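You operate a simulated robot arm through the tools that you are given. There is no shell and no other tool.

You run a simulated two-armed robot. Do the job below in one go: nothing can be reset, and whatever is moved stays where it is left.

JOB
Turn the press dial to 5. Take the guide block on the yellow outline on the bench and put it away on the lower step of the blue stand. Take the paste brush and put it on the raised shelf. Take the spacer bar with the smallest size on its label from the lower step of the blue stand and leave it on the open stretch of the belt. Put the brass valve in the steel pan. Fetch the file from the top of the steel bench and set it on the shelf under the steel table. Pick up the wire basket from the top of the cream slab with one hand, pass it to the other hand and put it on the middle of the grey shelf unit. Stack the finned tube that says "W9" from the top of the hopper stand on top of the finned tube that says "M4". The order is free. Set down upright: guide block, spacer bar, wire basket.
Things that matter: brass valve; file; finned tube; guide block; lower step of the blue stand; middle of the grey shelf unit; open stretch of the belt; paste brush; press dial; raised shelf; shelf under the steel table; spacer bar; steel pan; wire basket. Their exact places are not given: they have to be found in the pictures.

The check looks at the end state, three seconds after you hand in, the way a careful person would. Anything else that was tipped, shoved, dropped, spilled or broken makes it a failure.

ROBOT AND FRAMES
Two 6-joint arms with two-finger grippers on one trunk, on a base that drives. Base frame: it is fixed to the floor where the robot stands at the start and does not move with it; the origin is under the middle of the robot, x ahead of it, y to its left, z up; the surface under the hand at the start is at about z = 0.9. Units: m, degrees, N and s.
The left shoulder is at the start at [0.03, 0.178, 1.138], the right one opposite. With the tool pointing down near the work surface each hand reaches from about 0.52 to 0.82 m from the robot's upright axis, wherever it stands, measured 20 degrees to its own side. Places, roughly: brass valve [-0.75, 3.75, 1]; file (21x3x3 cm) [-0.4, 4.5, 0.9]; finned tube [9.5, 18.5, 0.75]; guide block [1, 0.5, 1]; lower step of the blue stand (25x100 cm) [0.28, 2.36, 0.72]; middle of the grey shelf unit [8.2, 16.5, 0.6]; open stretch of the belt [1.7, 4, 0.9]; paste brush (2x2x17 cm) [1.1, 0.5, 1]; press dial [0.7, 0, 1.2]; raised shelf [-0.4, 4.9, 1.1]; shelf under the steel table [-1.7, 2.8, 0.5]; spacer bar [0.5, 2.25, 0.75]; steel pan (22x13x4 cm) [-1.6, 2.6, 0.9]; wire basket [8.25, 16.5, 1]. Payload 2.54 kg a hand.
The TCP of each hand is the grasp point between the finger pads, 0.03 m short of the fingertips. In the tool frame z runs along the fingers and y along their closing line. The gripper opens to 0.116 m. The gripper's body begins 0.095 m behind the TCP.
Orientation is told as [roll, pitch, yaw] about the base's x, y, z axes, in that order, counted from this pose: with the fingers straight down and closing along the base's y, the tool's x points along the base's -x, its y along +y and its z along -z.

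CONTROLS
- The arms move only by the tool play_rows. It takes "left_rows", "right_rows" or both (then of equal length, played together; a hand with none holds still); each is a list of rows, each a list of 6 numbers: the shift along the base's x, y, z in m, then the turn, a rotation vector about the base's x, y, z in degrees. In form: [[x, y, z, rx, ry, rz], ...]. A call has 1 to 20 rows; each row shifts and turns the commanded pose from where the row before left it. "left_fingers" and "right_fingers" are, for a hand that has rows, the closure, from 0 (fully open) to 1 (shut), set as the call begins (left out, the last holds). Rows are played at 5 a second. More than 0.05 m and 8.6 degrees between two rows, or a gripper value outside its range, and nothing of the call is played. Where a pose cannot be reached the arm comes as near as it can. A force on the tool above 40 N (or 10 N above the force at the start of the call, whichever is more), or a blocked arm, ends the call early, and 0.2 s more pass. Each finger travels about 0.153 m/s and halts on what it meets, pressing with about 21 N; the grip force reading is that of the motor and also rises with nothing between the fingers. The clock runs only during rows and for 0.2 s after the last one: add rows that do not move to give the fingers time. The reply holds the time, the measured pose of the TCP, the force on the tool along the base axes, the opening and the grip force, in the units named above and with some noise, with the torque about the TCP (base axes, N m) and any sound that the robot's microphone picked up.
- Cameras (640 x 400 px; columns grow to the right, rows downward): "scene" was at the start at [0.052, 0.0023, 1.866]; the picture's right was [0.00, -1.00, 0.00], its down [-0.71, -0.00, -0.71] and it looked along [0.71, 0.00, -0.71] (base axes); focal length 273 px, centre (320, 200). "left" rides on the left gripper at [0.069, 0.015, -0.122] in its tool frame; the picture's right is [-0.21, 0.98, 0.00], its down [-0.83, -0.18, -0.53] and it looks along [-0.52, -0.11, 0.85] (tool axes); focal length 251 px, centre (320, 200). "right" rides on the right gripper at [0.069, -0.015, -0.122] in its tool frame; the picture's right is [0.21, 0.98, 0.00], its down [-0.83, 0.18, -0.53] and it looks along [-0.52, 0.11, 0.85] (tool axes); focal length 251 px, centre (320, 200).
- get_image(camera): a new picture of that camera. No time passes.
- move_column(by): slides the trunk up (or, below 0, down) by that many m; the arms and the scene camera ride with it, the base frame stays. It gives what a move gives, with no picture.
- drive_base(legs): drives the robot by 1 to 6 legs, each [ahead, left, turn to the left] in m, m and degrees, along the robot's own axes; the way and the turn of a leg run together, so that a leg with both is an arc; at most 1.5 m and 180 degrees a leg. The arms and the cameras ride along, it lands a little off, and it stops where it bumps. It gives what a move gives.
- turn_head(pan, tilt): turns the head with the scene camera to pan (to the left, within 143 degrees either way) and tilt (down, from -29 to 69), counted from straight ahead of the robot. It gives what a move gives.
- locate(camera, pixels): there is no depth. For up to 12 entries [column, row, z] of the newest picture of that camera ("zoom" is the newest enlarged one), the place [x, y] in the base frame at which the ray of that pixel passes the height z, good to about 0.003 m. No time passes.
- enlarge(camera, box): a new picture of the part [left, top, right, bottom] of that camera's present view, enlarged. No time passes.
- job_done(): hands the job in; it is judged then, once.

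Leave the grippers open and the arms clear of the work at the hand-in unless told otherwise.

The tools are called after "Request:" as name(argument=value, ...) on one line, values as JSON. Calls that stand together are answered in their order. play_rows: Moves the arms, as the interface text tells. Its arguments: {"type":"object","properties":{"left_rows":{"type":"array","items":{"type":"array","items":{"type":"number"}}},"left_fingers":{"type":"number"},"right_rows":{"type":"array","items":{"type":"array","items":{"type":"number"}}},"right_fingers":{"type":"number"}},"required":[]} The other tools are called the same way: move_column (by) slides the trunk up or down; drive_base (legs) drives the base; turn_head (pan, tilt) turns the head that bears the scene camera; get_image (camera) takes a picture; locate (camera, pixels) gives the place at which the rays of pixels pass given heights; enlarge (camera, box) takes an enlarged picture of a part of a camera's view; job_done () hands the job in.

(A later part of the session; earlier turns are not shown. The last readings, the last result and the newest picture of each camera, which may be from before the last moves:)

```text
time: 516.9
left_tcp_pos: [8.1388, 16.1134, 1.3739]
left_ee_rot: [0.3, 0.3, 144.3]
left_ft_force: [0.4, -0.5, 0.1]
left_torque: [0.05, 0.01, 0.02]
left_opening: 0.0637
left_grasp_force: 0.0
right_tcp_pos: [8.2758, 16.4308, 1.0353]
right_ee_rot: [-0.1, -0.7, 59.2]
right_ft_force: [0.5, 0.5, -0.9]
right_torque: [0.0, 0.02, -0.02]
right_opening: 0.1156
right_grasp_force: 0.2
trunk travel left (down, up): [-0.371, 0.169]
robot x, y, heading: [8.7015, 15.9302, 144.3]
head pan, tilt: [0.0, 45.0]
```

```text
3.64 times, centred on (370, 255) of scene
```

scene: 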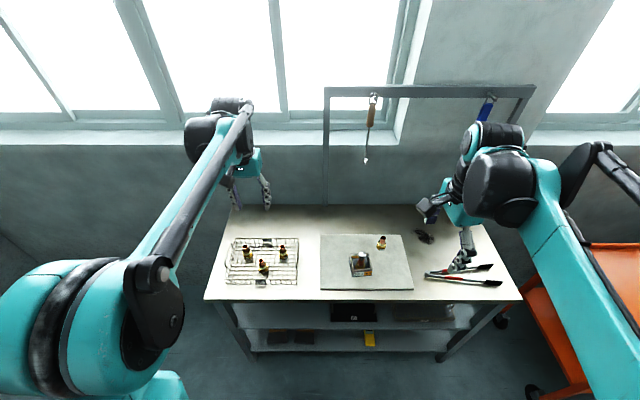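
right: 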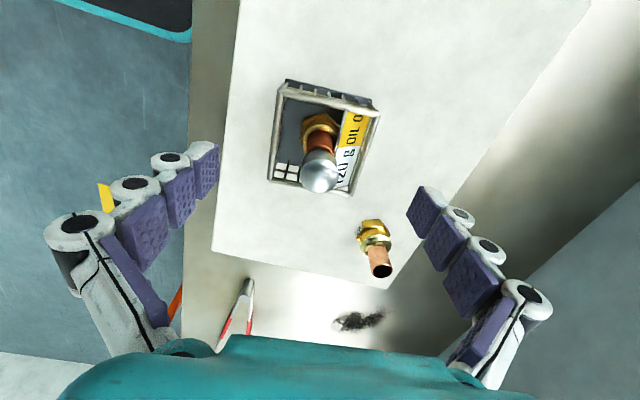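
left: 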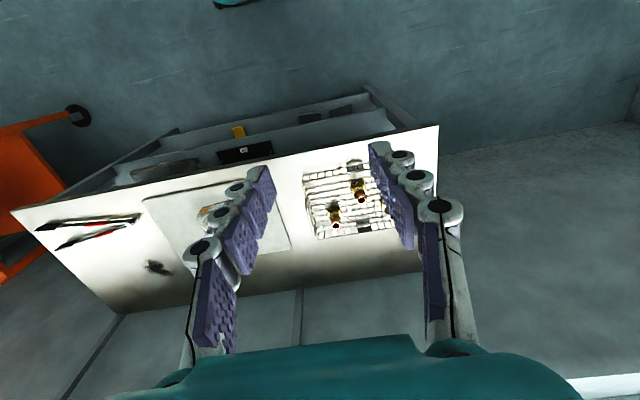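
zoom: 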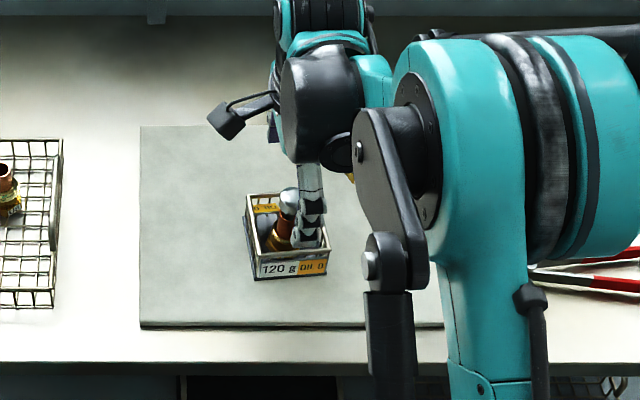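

The basket is now centred between the fingers. I descend to TCP 0.958, with the tips just above the slab.

Request:
play_rows(right_rows=[[-0.0016, -0.0026, -0.03, 0, 0, 0], [0, 0, -0.025, 0, 0, 0], [0, 0, -0.015, 0, 0, 0], [0, 0, -0.006, 0, 0, 0], [0, 0, 0, 0, 0, 0]])

Request:
get_image(camera="right")

Request:
enlarge(camera="scene", box=[310, 200, 430, 310])

```text
time: 518.1
left_tcp_pos: [8.1383, 16.1138, 1.3735]
left_ee_rot: [0.3, 0.4, 144.3]
left_ft_force: [-1.5, 0.0, -0.2]
left_torque: [0.0, -0.02, 0.01]
left_opening: 0.0641
left_grasp_force: 0.0
right_tcp_pos: [8.2728, 16.4284, 0.9575]
right_ee_rot: [-0.1, -0.8, 59.2]
right_ft_force: [-0.4, -0.5, -0.1]
right_torque: [0.01, 0.02, 0.03]
right_opening: 0.116
right_grasp_force: 0.0
trunk travel left (down, up): [-0.371, 0.169]
robot x, y, heading: [8.6987, 15.9304, 144.2]
head pan, tilt: [0.0, 45.0]
```

```text
taken
```

right: 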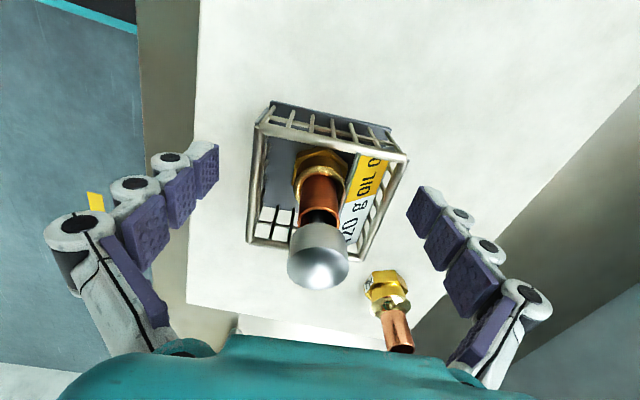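

```text
3.64 times, centred on (370, 255) of scene
```

zoom: 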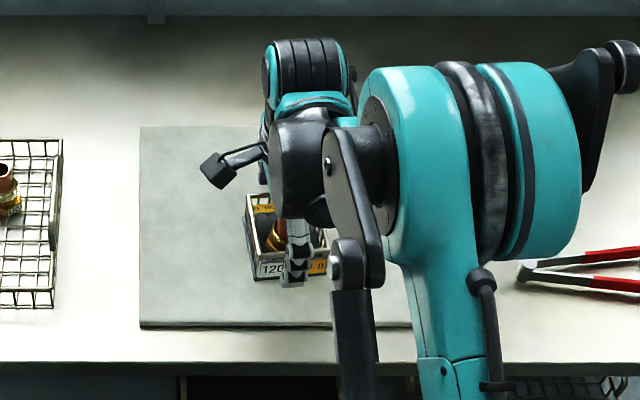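

Good placement. I close on the front and back walls.

Request:
play_rows(right_rows=[[0, 0, 0, 0, 0, 0], [0, 0, 0, 0, 0, 0], [0, 0, 0, 0, 0, 0]], right_fingers=1)

Request:
get_image(camera="right")

```text
time: 518.9
left_tcp_pos: [8.1377, 16.1132, 1.3747]
left_ee_rot: [0.2, 0.3, 144.3]
left_ft_force: [0.8, -0.1, 0.0]
left_torque: [0.01, 0.02, -0.02]
left_opening: 0.0638
left_grasp_force: 0.0
right_tcp_pos: [8.2742, 16.428, 0.959]
right_ee_rot: [0.0, -0.8, 59.2]
right_ft_force: [-1.8, 0.5, 2.7]
right_torque: [0.01, 0.03, 0.02]
right_opening: 0.0795
right_grasp_force: 20.7
trunk travel left (down, up): [-0.371, 0.169]
robot x, y, heading: [8.6986, 15.9285, 144.1]
head pan, tilt: [0.0, 45.0]
```

```text
taken
```

right: 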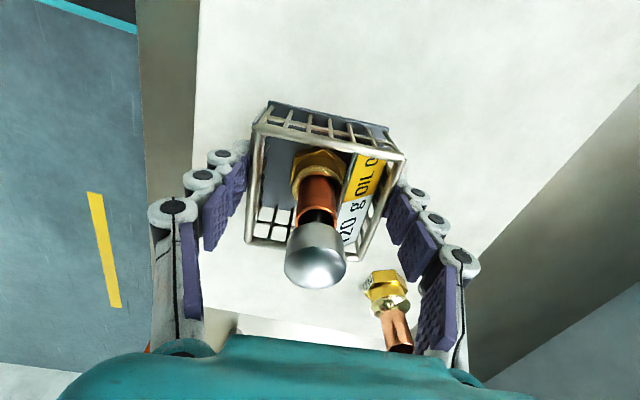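

Gripped at 79.5 mm. I lift gently, keeping it level.

Request:
play_rows(right_rows=[[0, 0, 0.01, 0, 0, 0], [0, 0, 0.02, 0, 0, 0], [0, 0, 0.025, 0, 0, 0], [0, 0, 0.03, 0, 0, 0], [0, 0, 0.03, 0, 0, 0], [0, 0, 0.03, 0, 0, 0], [0, 0, 0.03, 0, 0, 0], [0, 0, 0.03, 0, 0, 0], [0, 0, 0.03, 0, 0, 0], [0, 0, 0.025, 0, 0, 0], [0, 0, 0.02, 0, 0, 0], [0, 0, 0.01, 0, 0, 0], [0, 0, 0, 0, 0, 0]])

Request:
get_image(camera="right")

Request:
get_image(camera="scene")

```text
time: 521.7
left_tcp_pos: [8.138, 16.1124, 1.3738]
left_ee_rot: [0.2, 0.4, 144.3]
left_ft_force: [-0.5, 0.5, -0.7]
left_torque: [0.03, -0.02, 0.02]
left_opening: 0.0637
left_grasp_force: 0.0
right_tcp_pos: [8.2749, 16.428, 1.2487]
right_ee_rot: [-0.1, -0.8, 59.2]
right_ft_force: [0.4, -0.9, -2.1]
right_torque: [-0.04, -0.03, -0.01]
right_opening: 0.0791
right_grasp_force: 21.5
trunk travel left (down, up): [-0.371, 0.169]
robot x, y, heading: [8.7028, 15.9296, 144.0]
head pan, tilt: [0.0, 45.0]
```

```text
taken
```

right: 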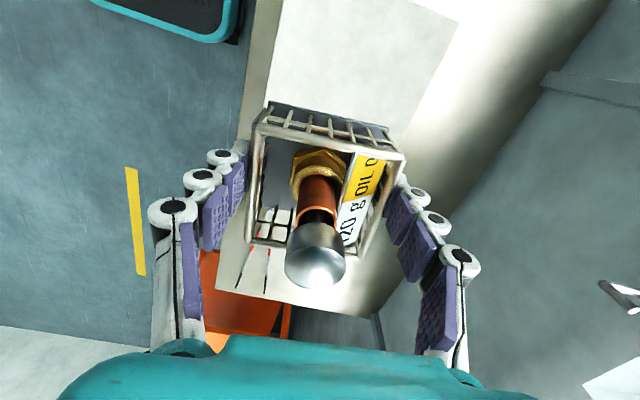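

```text
taken
```

scene: 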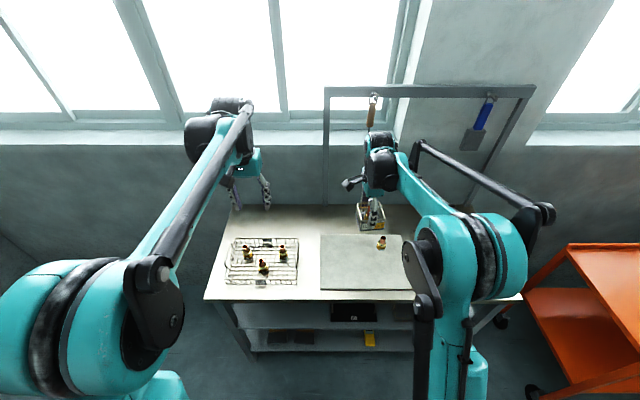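

The fitting stays inside. For the handover I need both hands farther out, so I back the base 0.25 m and raise the trunk.

Request:
drive_base(legs=[[-0.25, 0, 0]])

Request:
move_column(by=0.16)

Request:
play_rows(right_rows=[[-0.024, -0.01, -0.02, 0, 0, 0], [-0.024, -0.01, -0.025, 0, 0, 0], [-0.024, -0.01, -0.025, 0, 0, 0], [-0.024, -0.01, -0.025, 0, 0, 0], [-0.024, -0.01, -0.025, 0, 0, 0], [-0.024, -0.01, -0.02, 0, 0, 0], [-0.024, -0.01, -0.01, 0, 0, 0], [0, 0, 0, 0, 0, 0]])

Request:
get_image(camera="scene")

Request:
get_image(camera="right")

```text
time: 523.5
left_tcp_pos: [8.3436, 15.9623, 1.3745]
left_ee_rot: [0.3, 0.3, 144.5]
left_ft_force: [-0.4, 0.4, -0.5]
left_torque: [0.0, 0.02, -0.02]
left_opening: 0.0637
left_grasp_force: 0.1
right_tcp_pos: [8.4786, 16.277, 1.2483]
right_ee_rot: [-0.1, -0.7, 59.3]
right_ft_force: [-0.8, -0.8, -0.7]
right_torque: [0.0, 0.01, 0.0]
right_opening: 0.0794
right_grasp_force: 20.4
trunk travel left (down, up): [-0.371, 0.169]
robot x, y, heading: [8.9069, 15.7812, 144.1]
head pan, tilt: [0.0, 45.0]
```

```text
time: 525.4
left_tcp_pos: [8.3436, 15.9621, 1.534]
left_ee_rot: [0.3, 0.4, 144.5]
left_ft_force: [0.1, -0.3, -0.2]
left_torque: [0.02, -0.01, 0.02]
left_opening: 0.0637
left_grasp_force: 0.0
right_tcp_pos: [8.4791, 16.277, 1.4104]
right_ee_rot: [-0.1, -0.6, 59.4]
right_ft_force: [0.3, 0.4, -0.7]
right_torque: [-0.01, 0.02, 0.0]
right_opening: 0.0796
right_grasp_force: 20.9
trunk travel left (down, up): [-0.531, 0.009]
robot x, y, heading: [8.9068, 15.7794, 143.7]
head pan, tilt: [0.0, 45.0]
```

```text
time: 527.2
left_tcp_pos: [8.3433, 15.963, 1.5353]
left_ee_rot: [0.3, 0.4, 144.6]
left_ft_force: [-1.1, 0.6, 0.1]
left_torque: [0.03, 0.03, -0.01]
left_opening: 0.0638
left_grasp_force: 0.0
right_tcp_pos: [8.3108, 16.2063, 1.2592]
right_ee_rot: [-0.1, -0.6, 59.5]
right_ft_force: [0.4, 0.1, -0.8]
right_torque: [-0.03, 0.04, -0.01]
right_opening: 0.0794
right_grasp_force: 21.4
trunk travel left (down, up): [-0.531, 0.009]
robot x, y, heading: [8.9007, 15.78, 144.0]
head pan, tilt: [0.0, 45.0]
```

```text
taken
```

scene: 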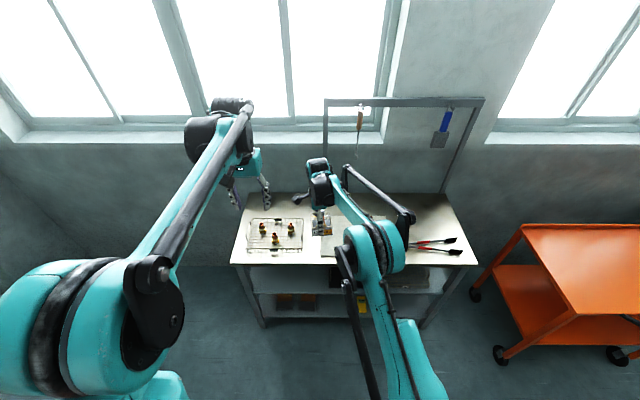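

```text
taken
```

right: 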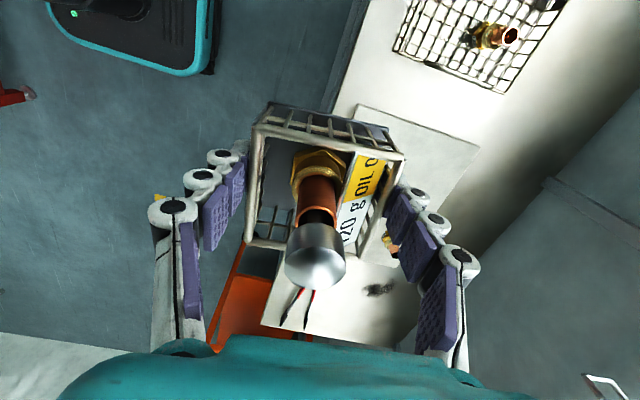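

The basket is held at ahead 0.73 m, centred. The left hand will come from below with fingers pointing forward (25° down), straddling the left and right walls. First I rotate it out at the side and open it fully.

Request:
play_rows(left_rows=[[-0.015, 0.001, 0, 0, 0, 4.9], [-0.015, 0.001, 0, 4.12, 6.97, 0], [-0.015, 0.001, -0.01, 4.12, 6.97, 0], [-0.015, 0.001, -0.01, 4.12, 6.97, 0], [-0.015, 0.002, -0.01, 4.12, 6.97, 0], [-0.015, 0.002, -0.01, 4.12, 6.97, 0], [-0.013, 0.001, -0.01, 4.12, 6.97, 0], [-0.013, 0.001, 0, 4.12, 6.97, 0], [0, 0, 0, 4.12, 6.97, 0], [0, 0, 0, 0, 0, 0]], left_fingers=0)

Request:
get_image(camera="scene")

Request:
get_image(camera="left")

```text
time: 529.4
left_tcp_pos: [8.227, 15.9727, 1.4827]
left_ee_rot: [0.4, -64.5, 149.3]
left_ft_force: [-0.6, 0.6, 0.1]
left_torque: [0.0, -0.01, -0.01]
left_opening: 0.116
left_grasp_force: 0.1
right_tcp_pos: [8.3106, 16.2074, 1.2592]
right_ee_rot: [-0.1, -0.7, 59.5]
right_ft_force: [-0.1, -0.5, -0.1]
right_torque: [0.02, -0.02, -0.01]
right_opening: 0.0794
right_grasp_force: 21.0
trunk travel left (down, up): [-0.531, 0.009]
robot x, y, heading: [8.905, 15.7817, 144.0]
head pan, tilt: [0.0, 45.0]
```

```text
taken
```

scene: 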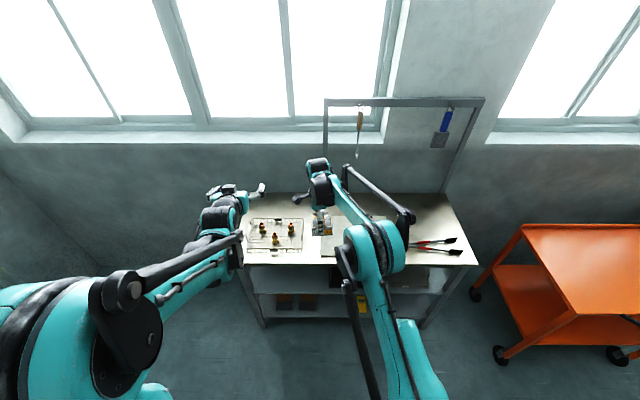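

```text
taken
```

left: 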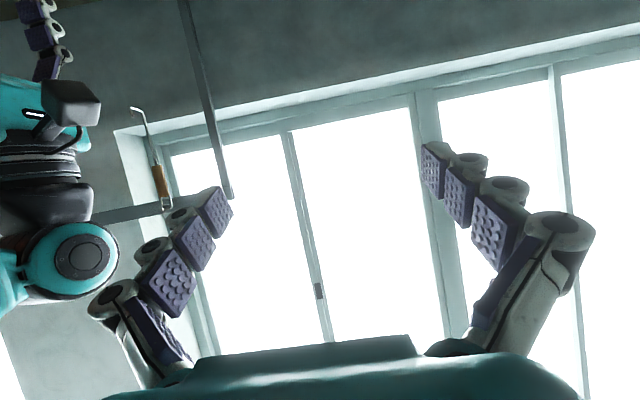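

Now the left hand goes down at the side to z≈1.11.

Request:
play_rows(left_rows=[[0, 0, -0.042, 0, 0, 0], [0, 0, -0.042, 0, 0, 0], [0, 0, -0.042, 0, 0, 0], [0, 0, -0.042, 0, 0, 0], [0, 0, -0.042, 0, 0, 0], [0, 0, -0.042, 0, 0, 0], [0, 0, -0.042, 0, 0, 0], [0, 0, -0.042, 0, 0, 0], [0, 0, -0.036, 0, 0, 0], [0, 0, 0, 0, 0, 0]])

Request:
get_image(camera="scene")

Request:
get_image(camera="left")

```text
time: 531.6
left_tcp_pos: [8.1461, 16.0225, 1.1764]
left_ee_rot: [0.3, -64.3, 149.2]
left_ft_force: [0.1, 0.0, 0.0]
left_torque: [-0.02, 0.01, -0.02]
left_opening: 0.1162
left_grasp_force: 0.1
left hand out of reach, approached as far as the arm can: row 4, 5, 6, 7, 8, 9
right_tcp_pos: [8.3117, 16.2068, 1.2575]
right_ee_rot: [-0.1, -0.7, 59.4]
right_ft_force: [0.0, -0.2, -1.5]
right_torque: [0.02, 0.0, -0.03]
right_opening: 0.0794
right_grasp_force: 20.8
trunk travel left (down, up): [-0.531, 0.009]
robot x, y, heading: [8.9047, 15.7818, 144.0]
head pan, tilt: [0.0, 45.0]
```

```text
taken
```

scene: 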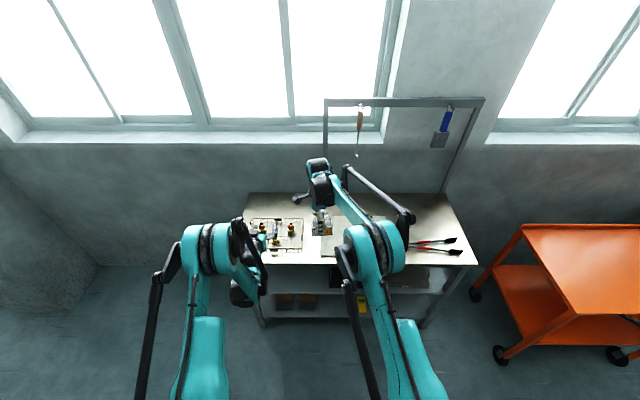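

```text
taken
```

left: 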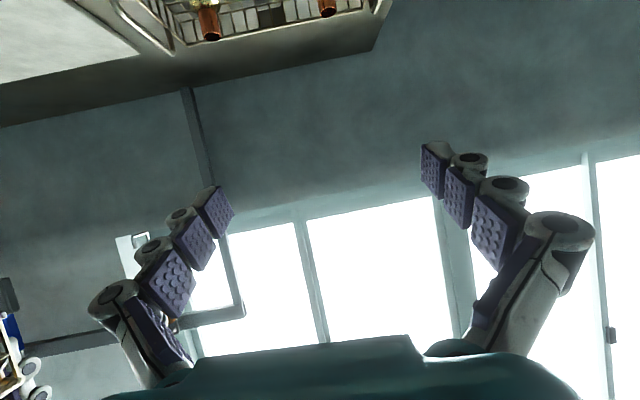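

The left hand can go no lower there (z 1.176). I raise the basket 6 cm with the right hand to make room, then slide the left hand beneath it.

Request:
play_rows(right_rows=[[0, 0, 0.02, 0, 0, 0], [0, 0, 0.02, 0, 0, 0], [0, 0, 0.02, 0, 0, 0], [0, 0, 0.01, 0, 0, 0], [0, 0, 0, 0, 0, 0]])

Request:
play_rows(left_rows=[[0.025, 0.028, 0, 0, 0, 0], [0.025, 0.028, 0, 0, 0, 0], [0.025, 0.028, 0, 0, 0, 0], [0, 0, 0, 0, 0, 0]])

Request:
get_image(camera="left")

Request:
get_image(camera="right")

Request:
enlarge(camera="scene", box=[220, 150, 420, 310])

```text
time: 532.8
left_tcp_pos: [8.1458, 16.0213, 1.1751]
left_ee_rot: [0.4, -64.3, 149.4]
left_ft_force: [-1.0, 0.0, 0.4]
left_torque: [0.04, -0.05, 0.04]
left_opening: 0.1163
left_grasp_force: 0.1
right_tcp_pos: [8.3082, 16.2066, 1.329]
right_ee_rot: [-0.1, -0.8, 59.5]
right_ft_force: [0.2, 0.1, -0.2]
right_torque: [0.01, 0.0, 0.02]
right_opening: 0.0796
right_grasp_force: 20.8
trunk travel left (down, up): [-0.531, 0.009]
robot x, y, heading: [8.9042, 15.7818, 144.3]
head pan, tilt: [0.0, 45.0]
```

```text
time: 533.8
left_tcp_pos: [8.2132, 16.1111, 1.1779]
left_ee_rot: [0.3, -64.3, 149.4]
left_ft_force: [-0.4, -0.5, -0.3]
left_torque: [0.01, 0.02, -0.02]
left_opening: 0.1161
left_grasp_force: 0.1
left hand out of reach, approached as far as the arm can: row 1, 2
right_tcp_pos: [8.31, 16.207, 1.3293]
right_ee_rot: [0.0, -0.6, 59.3]
right_ft_force: [0.1, 0.2, -1.1]
right_torque: [0.01, 0.0, 0.01]
right_opening: 0.0793
right_grasp_force: 20.9
trunk travel left (down, up): [-0.531, 0.009]
robot x, y, heading: [8.9052, 15.7817, 144.0]
head pan, tilt: [0.0, 45.0]
```

```text
taken
```

left: 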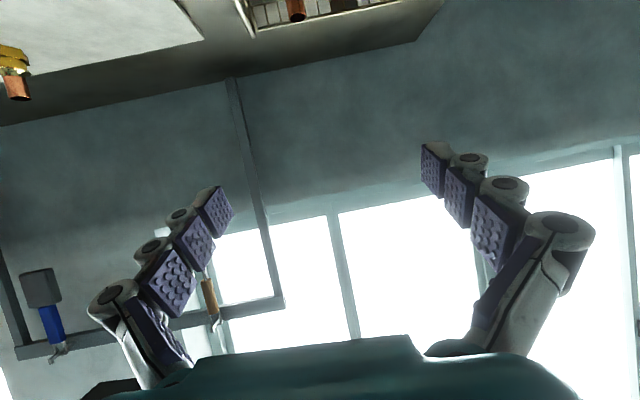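

```text
taken
```

right: 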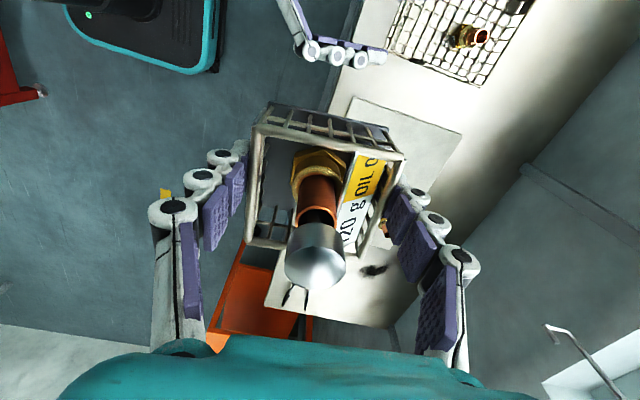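

```text
2.50 times, centred on (320, 230) of scene
```

zoom: 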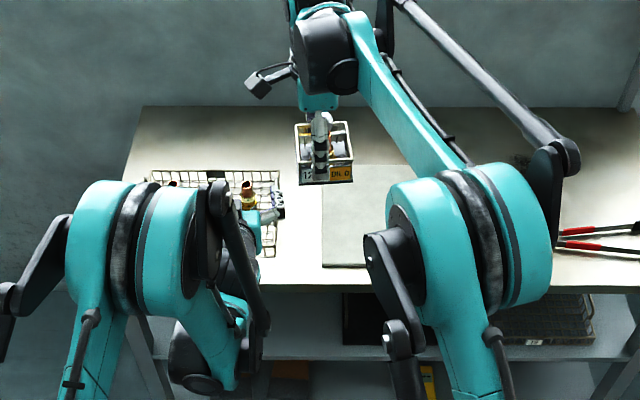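

Clear so far. I continue until the left hand is under the basket.

Request:
play_rows(left_rows=[[0.024, 0.024, 0, 0, 0, 0], [0.024, 0.024, 0, 0, 0, 0], [0.024, 0.024, 0, 0, 0, 0], [0.024, 0.024, 0, 0, 0, 0], [0, 0, 0, 0, 0, 0]])

Request:
get_image(camera="left")

Request:
get_image(camera="right")

Request:
enlarge(camera="scene", box=[220, 150, 420, 310])

```text
time: 535.0
left_tcp_pos: [8.31, 16.2064, 1.1783]
left_ee_rot: [0.3, -64.4, 149.4]
left_ft_force: [-0.4, 0.8, -0.8]
left_torque: [0.03, 0.0, -0.05]
left_opening: 0.1157
left_grasp_force: 0.1
right_tcp_pos: [8.3083, 16.2057, 1.3285]
right_ee_rot: [-0.1, -0.7, 59.4]
right_ft_force: [-1.0, -0.2, -1.5]
right_torque: [0.01, 0.0, 0.01]
right_opening: 0.0795
right_grasp_force: 21.0
trunk travel left (down, up): [-0.531, 0.009]
robot x, y, heading: [8.9028, 15.7816, 144.0]
head pan, tilt: [0.0, 45.0]
```

```text
taken
```

left: 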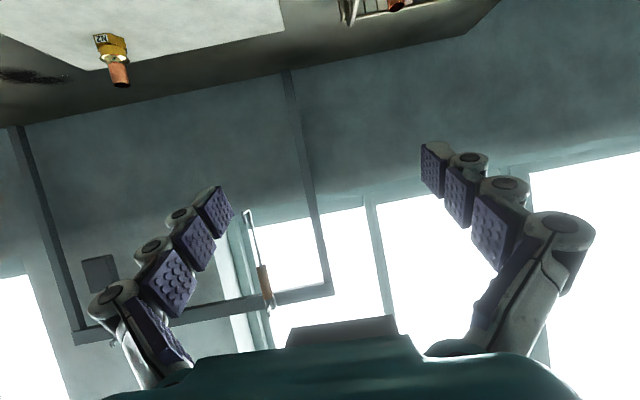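

```text
taken
```

right: 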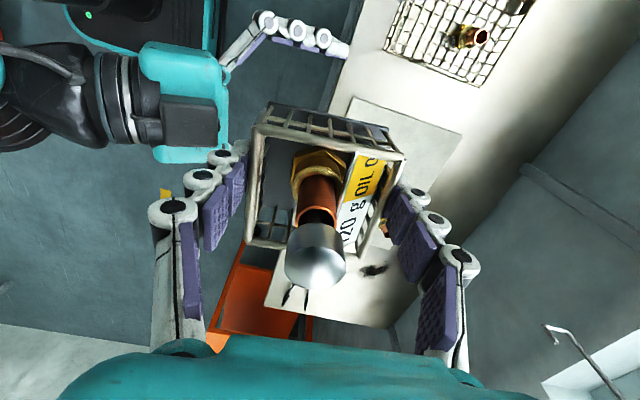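

```text
2.50 times, centred on (320, 230) of scene
```

zoom: 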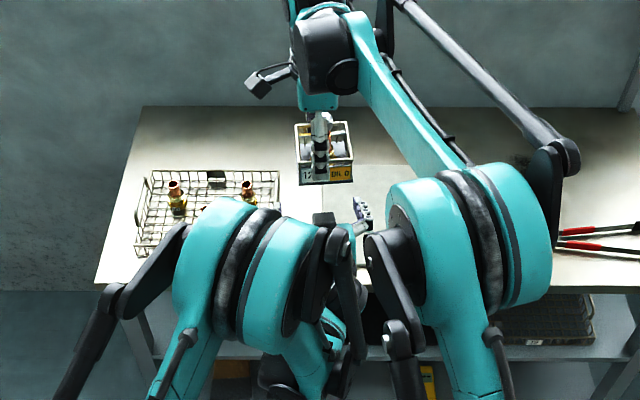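

The left hand is centred under the basket. I raise it in steps, checking midway.

Request:
play_rows(left_rows=[[0, 0, 0.03, 0, 0, 0], [0, 0, 0.03, 0, 0, 0], [0, 0, 0.025, 0, 0, 0], [0, 0, 0, 0, 0, 0]])

Request:
get_image(camera="left")

Request:
get_image(camera="right")

Request:
enlarge(camera="scene", box=[270, 150, 390, 270])

```text
time: 536.0
left_tcp_pos: [8.3094, 16.2064, 1.2645]
left_ee_rot: [0.3, -64.4, 149.4]
left_ft_force: [0.3, -0.4, 0.0]
left_torque: [-0.01, -0.04, -0.03]
left_opening: 0.1158
left_grasp_force: 0.2
right_tcp_pos: [8.3091, 16.2072, 1.3284]
right_ee_rot: [0.0, -0.7, 59.4]
right_ft_force: [0.4, -0.1, -2.2]
right_torque: [-0.02, -0.03, 0.0]
right_opening: 0.0791
right_grasp_force: 20.9
trunk travel left (down, up): [-0.531, 0.009]
robot x, y, heading: [8.9063, 15.7819, 144.3]
head pan, tilt: [0.0, 45.0]
```

```text
taken
```

left: 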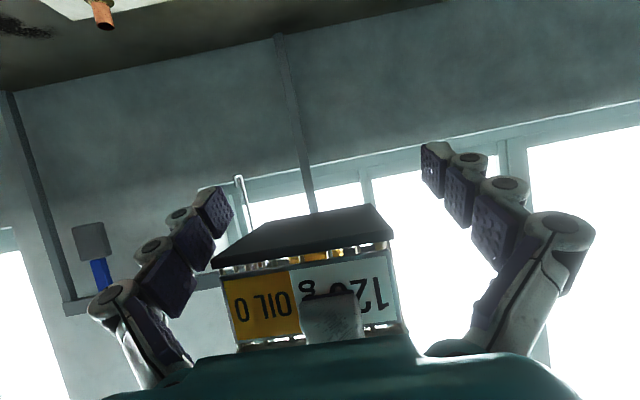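

```text
taken
```

right: 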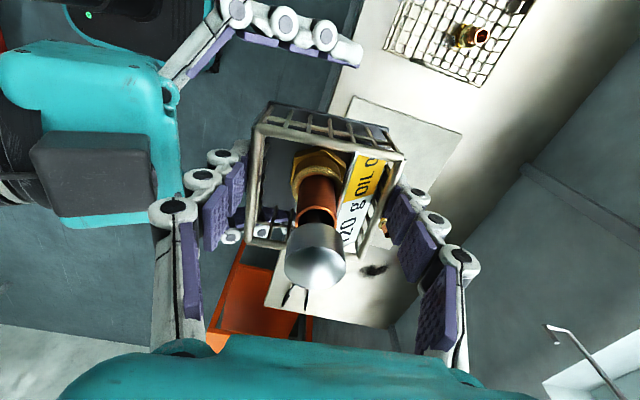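

```text
3.33 times, centred on (330, 210) of scene
```

zoom: 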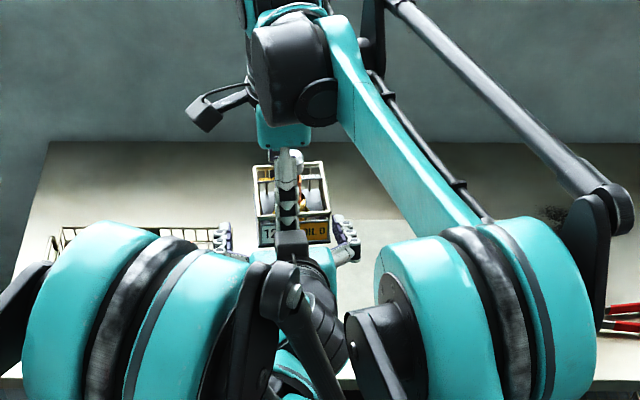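

The basket sits between the left fingers, about 8 mm off to the right. I correct that while raising the last 5 cm.

Request:
play_rows(left_rows=[[0.0045, 0.0065, 0.01, 0, 0, 0], [0, 0, 0.02, 0, 0, 0], [0, 0, 0.02, 0, 0, 0], [0, 0, 0, 0, 0, 0]])

Request:
get_image(camera="left")

Request:
get_image(camera="right")

```text
time: 537.0
left_tcp_pos: [8.3144, 16.2127, 1.3153]
left_ee_rot: [0.4, -64.4, 149.3]
left_ft_force: [1.1, 1.0, 0.0]
left_torque: [-0.02, -0.01, -0.01]
left_opening: 0.1161
left_grasp_force: 0.1
right_tcp_pos: [8.309, 16.2074, 1.3282]
right_ee_rot: [-0.1, -0.7, 59.4]
right_ft_force: [0.1, 0.6, -1.6]
right_torque: [-0.03, 0.0, 0.01]
right_opening: 0.0791
right_grasp_force: 21.2
trunk travel left (down, up): [-0.531, 0.009]
robot x, y, heading: [8.904, 15.7804, 144.2]
head pan, tilt: [0.0, 45.0]
```

```text
taken
```

left: 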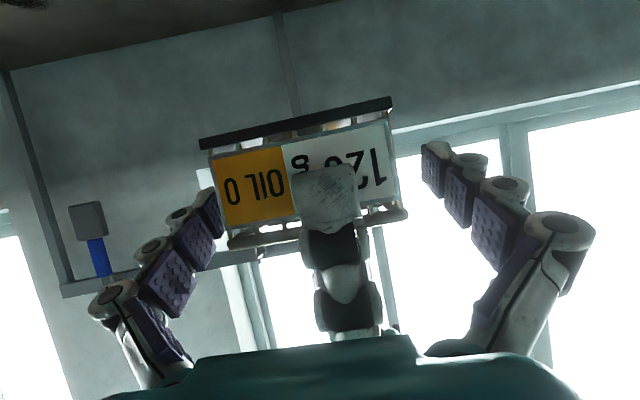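

```text
taken
```

right: 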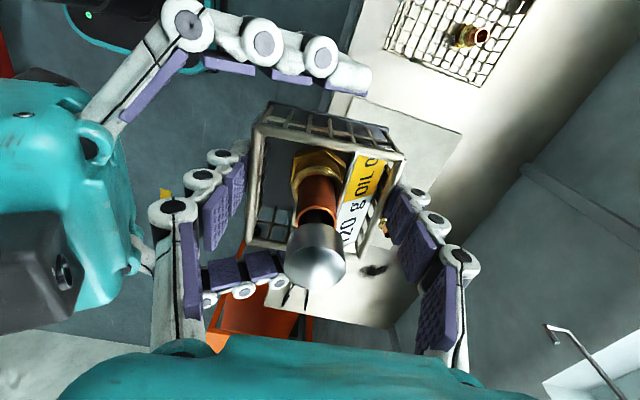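

The basket is 7 mm to one side of the finger midline. I correct that, then close the left hand on the side walls while the right still holds.

Request:
play_rows(left_rows=[[0.0034, 0.0058, 0, 0, 0, 0], [0, 0, 0, 0, 0, 0]])

Request:
play_rows(left_rows=[[0, 0, 0, 0, 0, 0], [0, 0, 0, 0, 0, 0], [0, 0, 0, 0, 0, 0]], left_fingers=1)

Request:
get_image(camera="left")

Request:
get_image(camera="right")

```text
time: 537.6
left_tcp_pos: [8.3179, 16.2176, 1.3139]
left_ee_rot: [0.4, -64.4, 149.3]
left_ft_force: [-0.3, -0.3, -0.2]
left_torque: [0.0, 0.04, 0.0]
left_opening: 0.1163
left_grasp_force: 0.1
right_tcp_pos: [8.3099, 16.207, 1.3276]
right_ee_rot: [-0.1, -0.7, 59.4]
right_ft_force: [0.0, -0.6, -1.2]
right_torque: [-0.02, 0.01, 0.02]
right_opening: 0.0794
right_grasp_force: 21.1
trunk travel left (down, up): [-0.531, 0.009]
robot x, y, heading: [8.908, 15.7822, 144.1]
head pan, tilt: [0.0, 45.0]
```

```text
time: 538.4
left_tcp_pos: [8.3172, 16.2178, 1.3125]
left_ee_rot: [0.3, -64.3, 149.5]
left_ft_force: [2.0, -18.4, 0.5]
left_torque: [-0.12, -0.01, 0.46]
left_opening: 0.0793
left_grasp_force: 21.4
right_tcp_pos: [8.3105, 16.208, 1.3286]
right_ee_rot: [0.0, -0.7, 59.3]
right_ft_force: [-3.0, 18.1, -0.9]
right_torque: [0.41, 0.0, -0.26]
right_opening: 0.0798
right_grasp_force: 21.0
trunk travel left (down, up): [-0.531, 0.009]
robot x, y, heading: [8.9053, 15.7823, 144.1]
head pan, tilt: [0.0, 45.0]
```

```text
taken
```

left: 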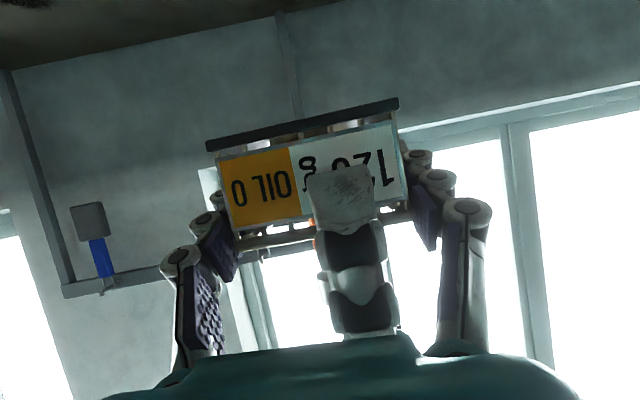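

```text
taken
```

right: 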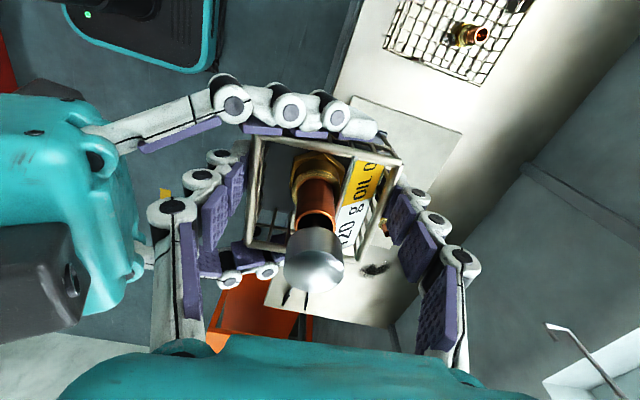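

Both hands hold it, with 18 N of sideways tension. I relax the left hand by 1.7 mm, then open the right.

Request:
play_rows(left_rows=[[-0.0004, -0.0016, 0, 0, 0, 0], [0, 0, 0, 0, 0, 0]])

Request:
play_rows(right_rows=[[0, 0, 0, 0, 0, 0], [0, 0, 0, 0, 0, 0], [0, 0, 0, 0, 0, 0]], right_fingers=0)

Request:
get_image(camera="right")

Request:
get_image(camera="left")

```text
time: 539.0
left_tcp_pos: [8.3171, 16.2176, 1.3131]
left_ee_rot: [0.4, -64.4, 149.3]
left_ft_force: [2.6, -13.0, -1.1]
left_torque: [-0.28, -0.02, 0.34]
left_opening: 0.0796
left_grasp_force: 21.0
right_tcp_pos: [8.3099, 16.2069, 1.3287]
right_ee_rot: [-0.1, -0.7, 59.4]
right_ft_force: [-2.6, 14.0, 1.2]
right_torque: [0.46, 0.0, -0.19]
right_opening: 0.0793
right_grasp_force: 21.2
trunk travel left (down, up): [-0.531, 0.009]
robot x, y, heading: [8.9026, 15.7817, 144.3]
head pan, tilt: [0.0, 45.0]
```

```text
time: 539.8
left_tcp_pos: [8.3168, 16.2164, 1.3144]
left_ee_rot: [0.6, -64.5, 149.2]
left_ft_force: [-0.6, 0.2, 0.2]
left_torque: [0.02, 0.01, 0.01]
left_opening: 0.0792
left_grasp_force: 21.1
right_tcp_pos: [8.3082, 16.2062, 1.3298]
right_ee_rot: [-0.1, -0.7, 59.4]
right_ft_force: [-0.4, -0.3, -0.3]
right_torque: [0.0, 0.0, -0.01]
right_opening: 0.1159
right_grasp_force: 0.1
trunk travel left (down, up): [-0.531, 0.009]
robot x, y, heading: [8.9041, 15.7816, 144.1]
head pan, tilt: [0.0, 45.0]
```

```text
taken
```

right: 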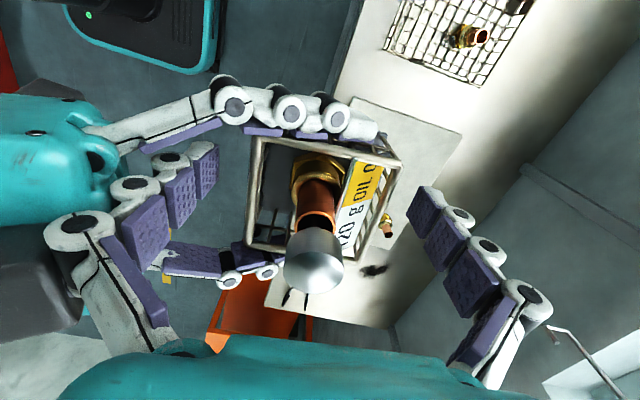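

```text
taken
```

left: 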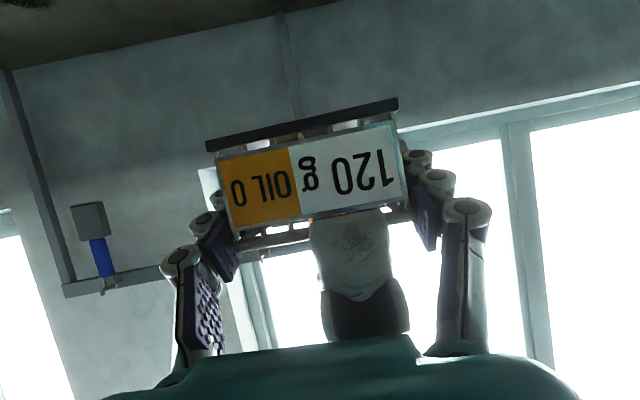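

The left hand now holds the basket alone. I raise the right hand straight up and away.

Request:
play_rows(right_rows=[[0, 0, 0.03, 0, 0, 0], [0, 0, 0.04, 0, 0, 0], [0, 0, 0.045, 0, 0, 0], [0, 0, 0.045, 0, 0, 0], [0.02, 0.028, 0.02, 0, 0, 0], [0.025, 0.035, 0, 0, 0, 0], [0.025, 0.035, 0, 0, 0, 0], [0.025, 0.035, 0, 0, 0, 0], [0.025, 0.035, 0, 0, 0, 0], [0, 0, 0, 0, 0, 0]])

Request:
get_image(camera="scene")

Request:
enlarge(camera="scene", box=[250, 150, 400, 280])

```text
time: 542.0
left_tcp_pos: [8.3177, 16.2161, 1.3134]
left_ee_rot: [0.2, -64.4, 149.3]
left_ft_force: [0.1, -0.7, 0.3]
left_torque: [-0.03, 0.02, 0.0]
left_opening: 0.0793
left_grasp_force: 21.0
right_tcp_pos: [8.4288, 16.3733, 1.5111]
right_ee_rot: [-0.1, -0.7, 59.4]
right_ft_force: [-0.5, -0.7, 0.1]
right_torque: [0.03, 0.0, -0.01]
right_opening: 0.1159
right_grasp_force: 0.0
trunk travel left (down, up): [-0.531, 0.009]
robot x, y, heading: [8.9041, 15.7815, 144.2]
head pan, tilt: [0.0, 45.0]
```

```text
taken
```

scene: 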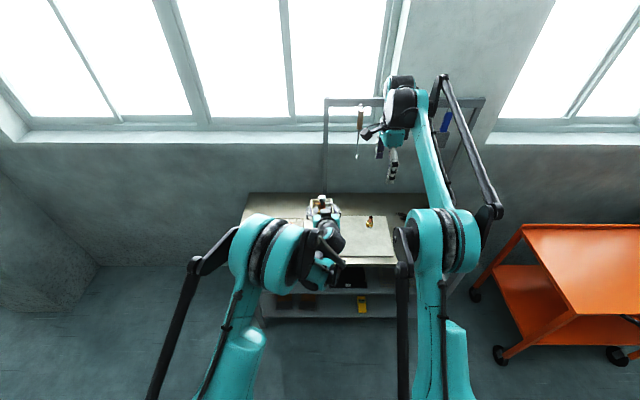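

```text
3.08 times, centred on (325, 215) of scene
```

zoom: 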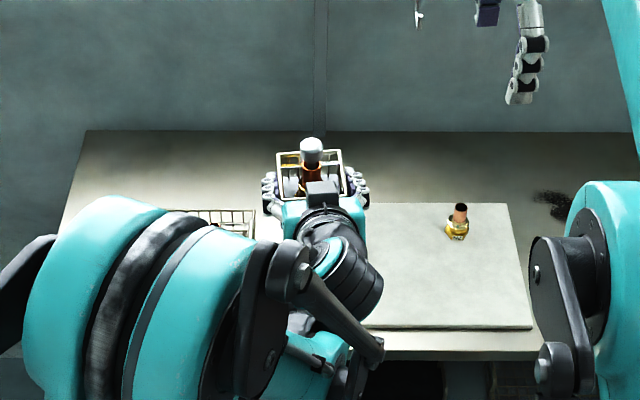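

The basket is level in the left hand with its fitting inside. I back off 0.15 m to clear the unit's front and lower the trunk to shelf level.

Request:
drive_base(legs=[[-0.15, 0, 0]])

Request:
move_column(by=-0.25)

Request:
move_column(by=-0.27)

Request:
get_image(camera="scene")

Request:
get_image(camera="left")

```text
time: 543.3
left_tcp_pos: [8.4362, 16.1296, 1.3126]
left_ee_rot: [0.3, -64.3, 149.2]
left_ft_force: [-0.6, 0.5, -0.9]
left_torque: [0.01, 0.01, 0.02]
left_opening: 0.0794
left_grasp_force: 21.0
right_tcp_pos: [8.5487, 16.2879, 1.5088]
right_ee_rot: [-0.1, -0.6, 59.3]
right_ft_force: [-1.0, -0.4, 0.1]
right_torque: [-0.05, -0.01, 0.01]
right_opening: 0.1158
right_grasp_force: 0.0
trunk travel left (down, up): [-0.531, 0.009]
robot x, y, heading: [9.0238, 15.6924, 144.0]
head pan, tilt: [0.0, 45.0]
```

```text
time: 545.9
left_tcp_pos: [8.4387, 16.1272, 1.0637]
left_ee_rot: [0.4, -64.4, 149.4]
left_ft_force: [0.6, -0.9, -1.6]
left_torque: [0.0, 0.01, -0.01]
left_opening: 0.0794
left_grasp_force: 21.1
right_tcp_pos: [8.5508, 16.2857, 1.2607]
right_ee_rot: [-0.1, -0.7, 59.5]
right_ft_force: [0.4, -0.7, -0.5]
right_torque: [0.01, -0.03, 0.0]
right_opening: 0.1159
right_grasp_force: 0.0
trunk travel left (down, up): [-0.281, 0.259]
robot x, y, heading: [9.0255, 15.6924, 144.2]
head pan, tilt: [0.0, 45.0]
```

```text
time: 548.7
left_tcp_pos: [8.4381, 16.1285, 0.7935]
left_ee_rot: [0.4, -64.4, 149.2]
left_ft_force: [-1.1, 0.1, -0.3]
left_torque: [-0.02, -0.02, 0.0]
left_opening: 0.0794
left_grasp_force: 21.2
right_tcp_pos: [8.5506, 16.2852, 0.9902]
right_ee_rot: [-0.1, -0.7, 59.4]
right_ft_force: [0.4, -0.2, -0.4]
right_torque: [0.0, 0.01, -0.04]
right_opening: 0.1159
right_grasp_force: 0.0
trunk travel left (down, up): [-0.011, 0.53]
robot x, y, heading: [9.0234, 15.693, 144.0]
head pan, tilt: [0.0, 45.0]
```

```text
taken
```

scene: 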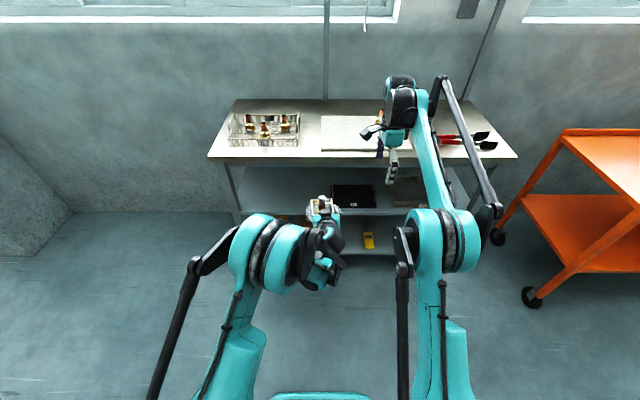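

```text
taken
```

left: 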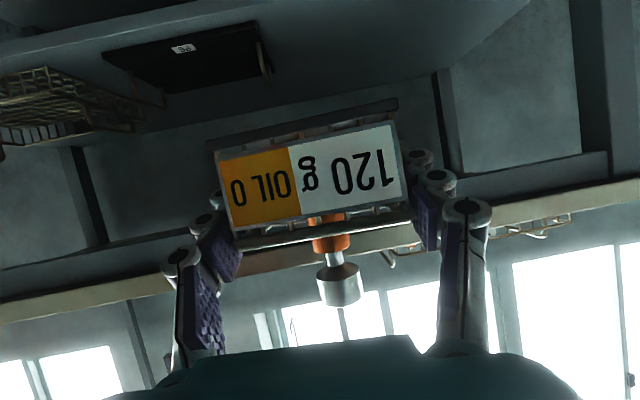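

I measure the middle shelf: front edge, black tray and left leg.

Request:
enlarge(camera="scene", box=[200, 140, 400, 270])

Request:
locate(camera="scene", pixels=[[300, 215, 0.6], [360, 215, 0.6], [300, 215, 0.58], [331, 184, 0.6], [336, 208, 0.6], [240, 165, 0.88], [230, 166, 0.88], [244, 213, 0.6]])

```text
3.08 times, centred on (300, 205) of scene
```

zoom: 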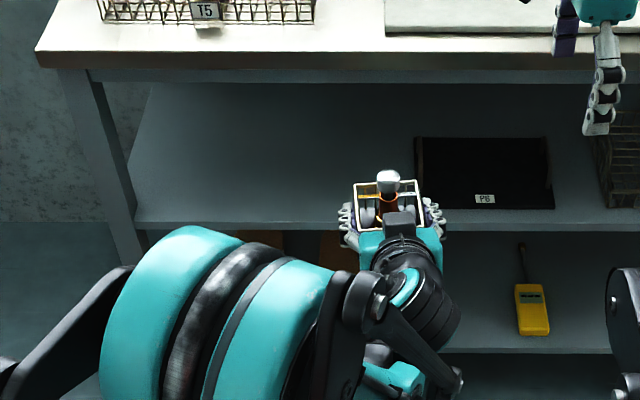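

```text
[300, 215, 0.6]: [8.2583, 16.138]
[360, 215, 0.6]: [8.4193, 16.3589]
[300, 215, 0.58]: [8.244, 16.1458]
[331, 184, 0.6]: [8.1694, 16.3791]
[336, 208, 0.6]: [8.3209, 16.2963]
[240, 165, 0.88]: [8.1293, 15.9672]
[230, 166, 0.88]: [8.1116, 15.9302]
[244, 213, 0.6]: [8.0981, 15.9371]
```

Middle shelf at z≈0.6, free from t=17.67 to 18.06. I shift the basket left 15 cm, forward 6 cm and down to z≈0.655.

Request:
play_rows(left_rows=[[-0.023, -0.0145, -0.02, 0, 0, 0], [-0.023, -0.0145, -0.022, 0, 0, 0], [-0.023, -0.0145, -0.024, 0, 0, 0], [-0.023, -0.0145, -0.024, 0, 0, 0], [-0.0225, -0.0145, -0.024, 0, 0, 0], [-0.0225, -0.0135, -0.024, 0, 0, 0], [0, 0, 0, 0, 0, 0]])

Request:
get_image(camera="scene")

Request:
enlarge(camera="scene", box=[200, 140, 400, 270])

Request:
get_image(camera="left")

```text
time: 550.3
left_tcp_pos: [8.3003, 16.042, 0.6567]
left_ee_rot: [0.4, -64.4, 149.4]
left_ft_force: [0.2, 0.0, -1.9]
left_torque: [0.02, -0.01, 0.03]
left_opening: 0.0793
left_grasp_force: 21.0
right_tcp_pos: [8.5497, 16.2868, 0.9906]
right_ee_rot: [-0.1, -0.6, 59.5]
right_ft_force: [-0.5, -0.4, -0.9]
right_torque: [-0.02, 0.03, -0.01]
right_opening: 0.116
right_grasp_force: 0.0
trunk travel left (down, up): [-0.011, 0.53]
robot x, y, heading: [9.0232, 15.695, 144.3]
head pan, tilt: [0.0, 45.0]
```

```text
taken
```

scene: 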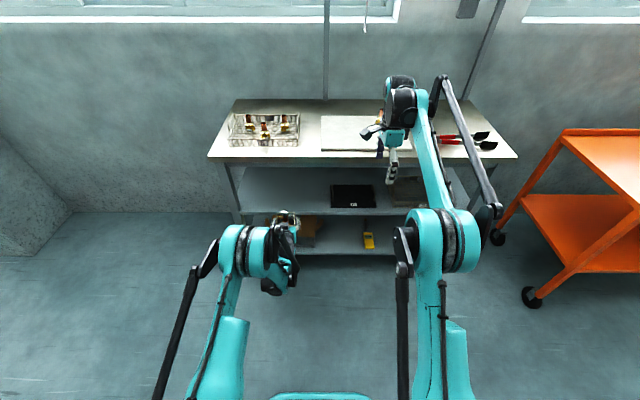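

```text
3.08 times, centred on (300, 205) of scene
```

zoom: 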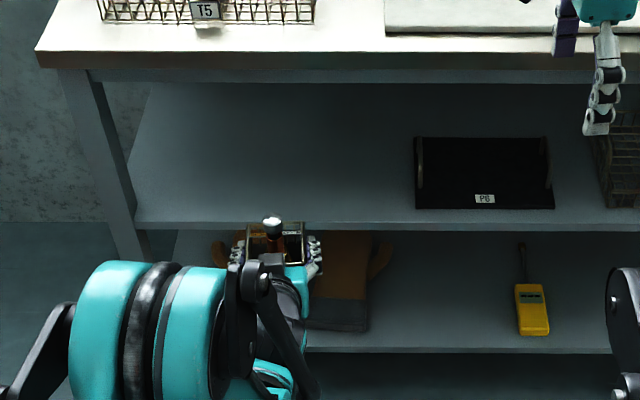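

```text
taken
```

left: 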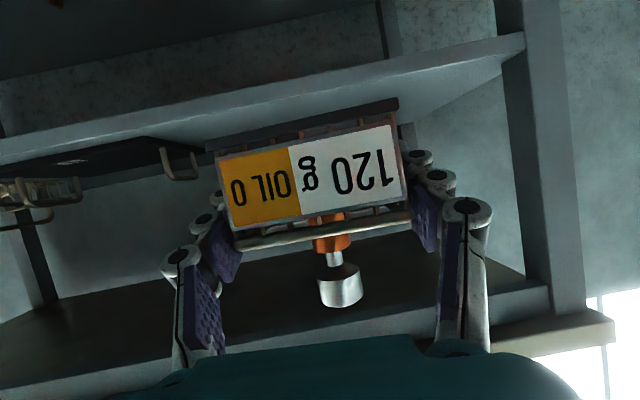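

The basket is in front of the shelf opening, 3–5 cm above the shelf level. I drive ahead 0.21 m to insert it.

Request:
drive_base(legs=[[0.21, 0, 0]])

Request:
get_image(camera="left")

Request:
get_image(camera="scene")

Request:
enlarge(camera="scene", box=[200, 150, 400, 290])

```text
time: 551.9
left_tcp_pos: [8.1276, 16.1723, 0.6552]
left_ee_rot: [0.4, -64.4, 149.0]
left_ft_force: [-0.8, 0.8, -2.2]
left_torque: [-0.02, 0.03, 0.01]
left_opening: 0.0792
left_grasp_force: 21.3
right_tcp_pos: [8.3793, 16.4158, 0.9883]
right_ee_rot: [-0.1, -0.7, 59.1]
right_ft_force: [-0.7, 0.6, 0.5]
right_torque: [-0.01, -0.03, 0.03]
right_opening: 0.116
right_grasp_force: 0.0
trunk travel left (down, up): [-0.011, 0.53]
robot x, y, heading: [8.8522, 15.8192, 143.9]
head pan, tilt: [0.0, 45.0]
```

```text
taken
```

left: 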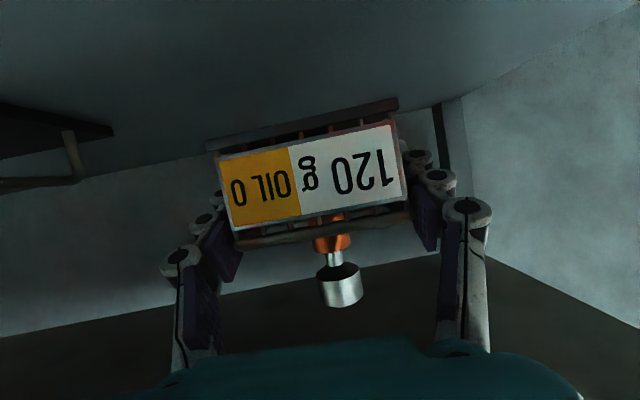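

```text
taken
```

scene: 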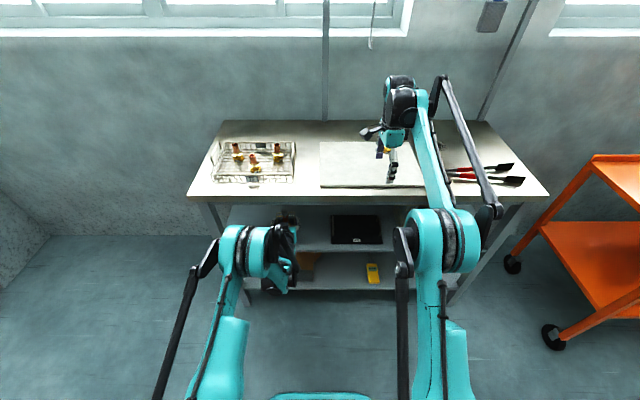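

```text
2.86 times, centred on (300, 220) of scene
```

zoom: 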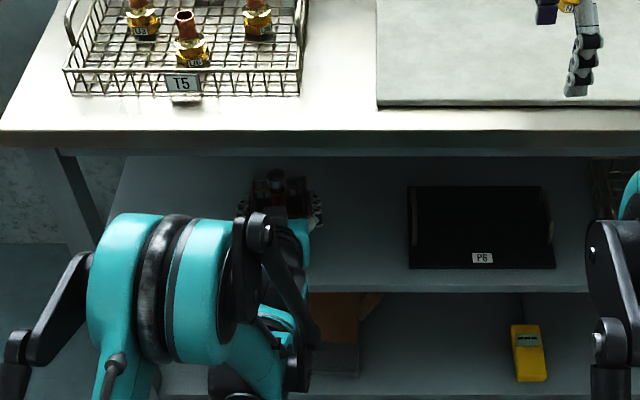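

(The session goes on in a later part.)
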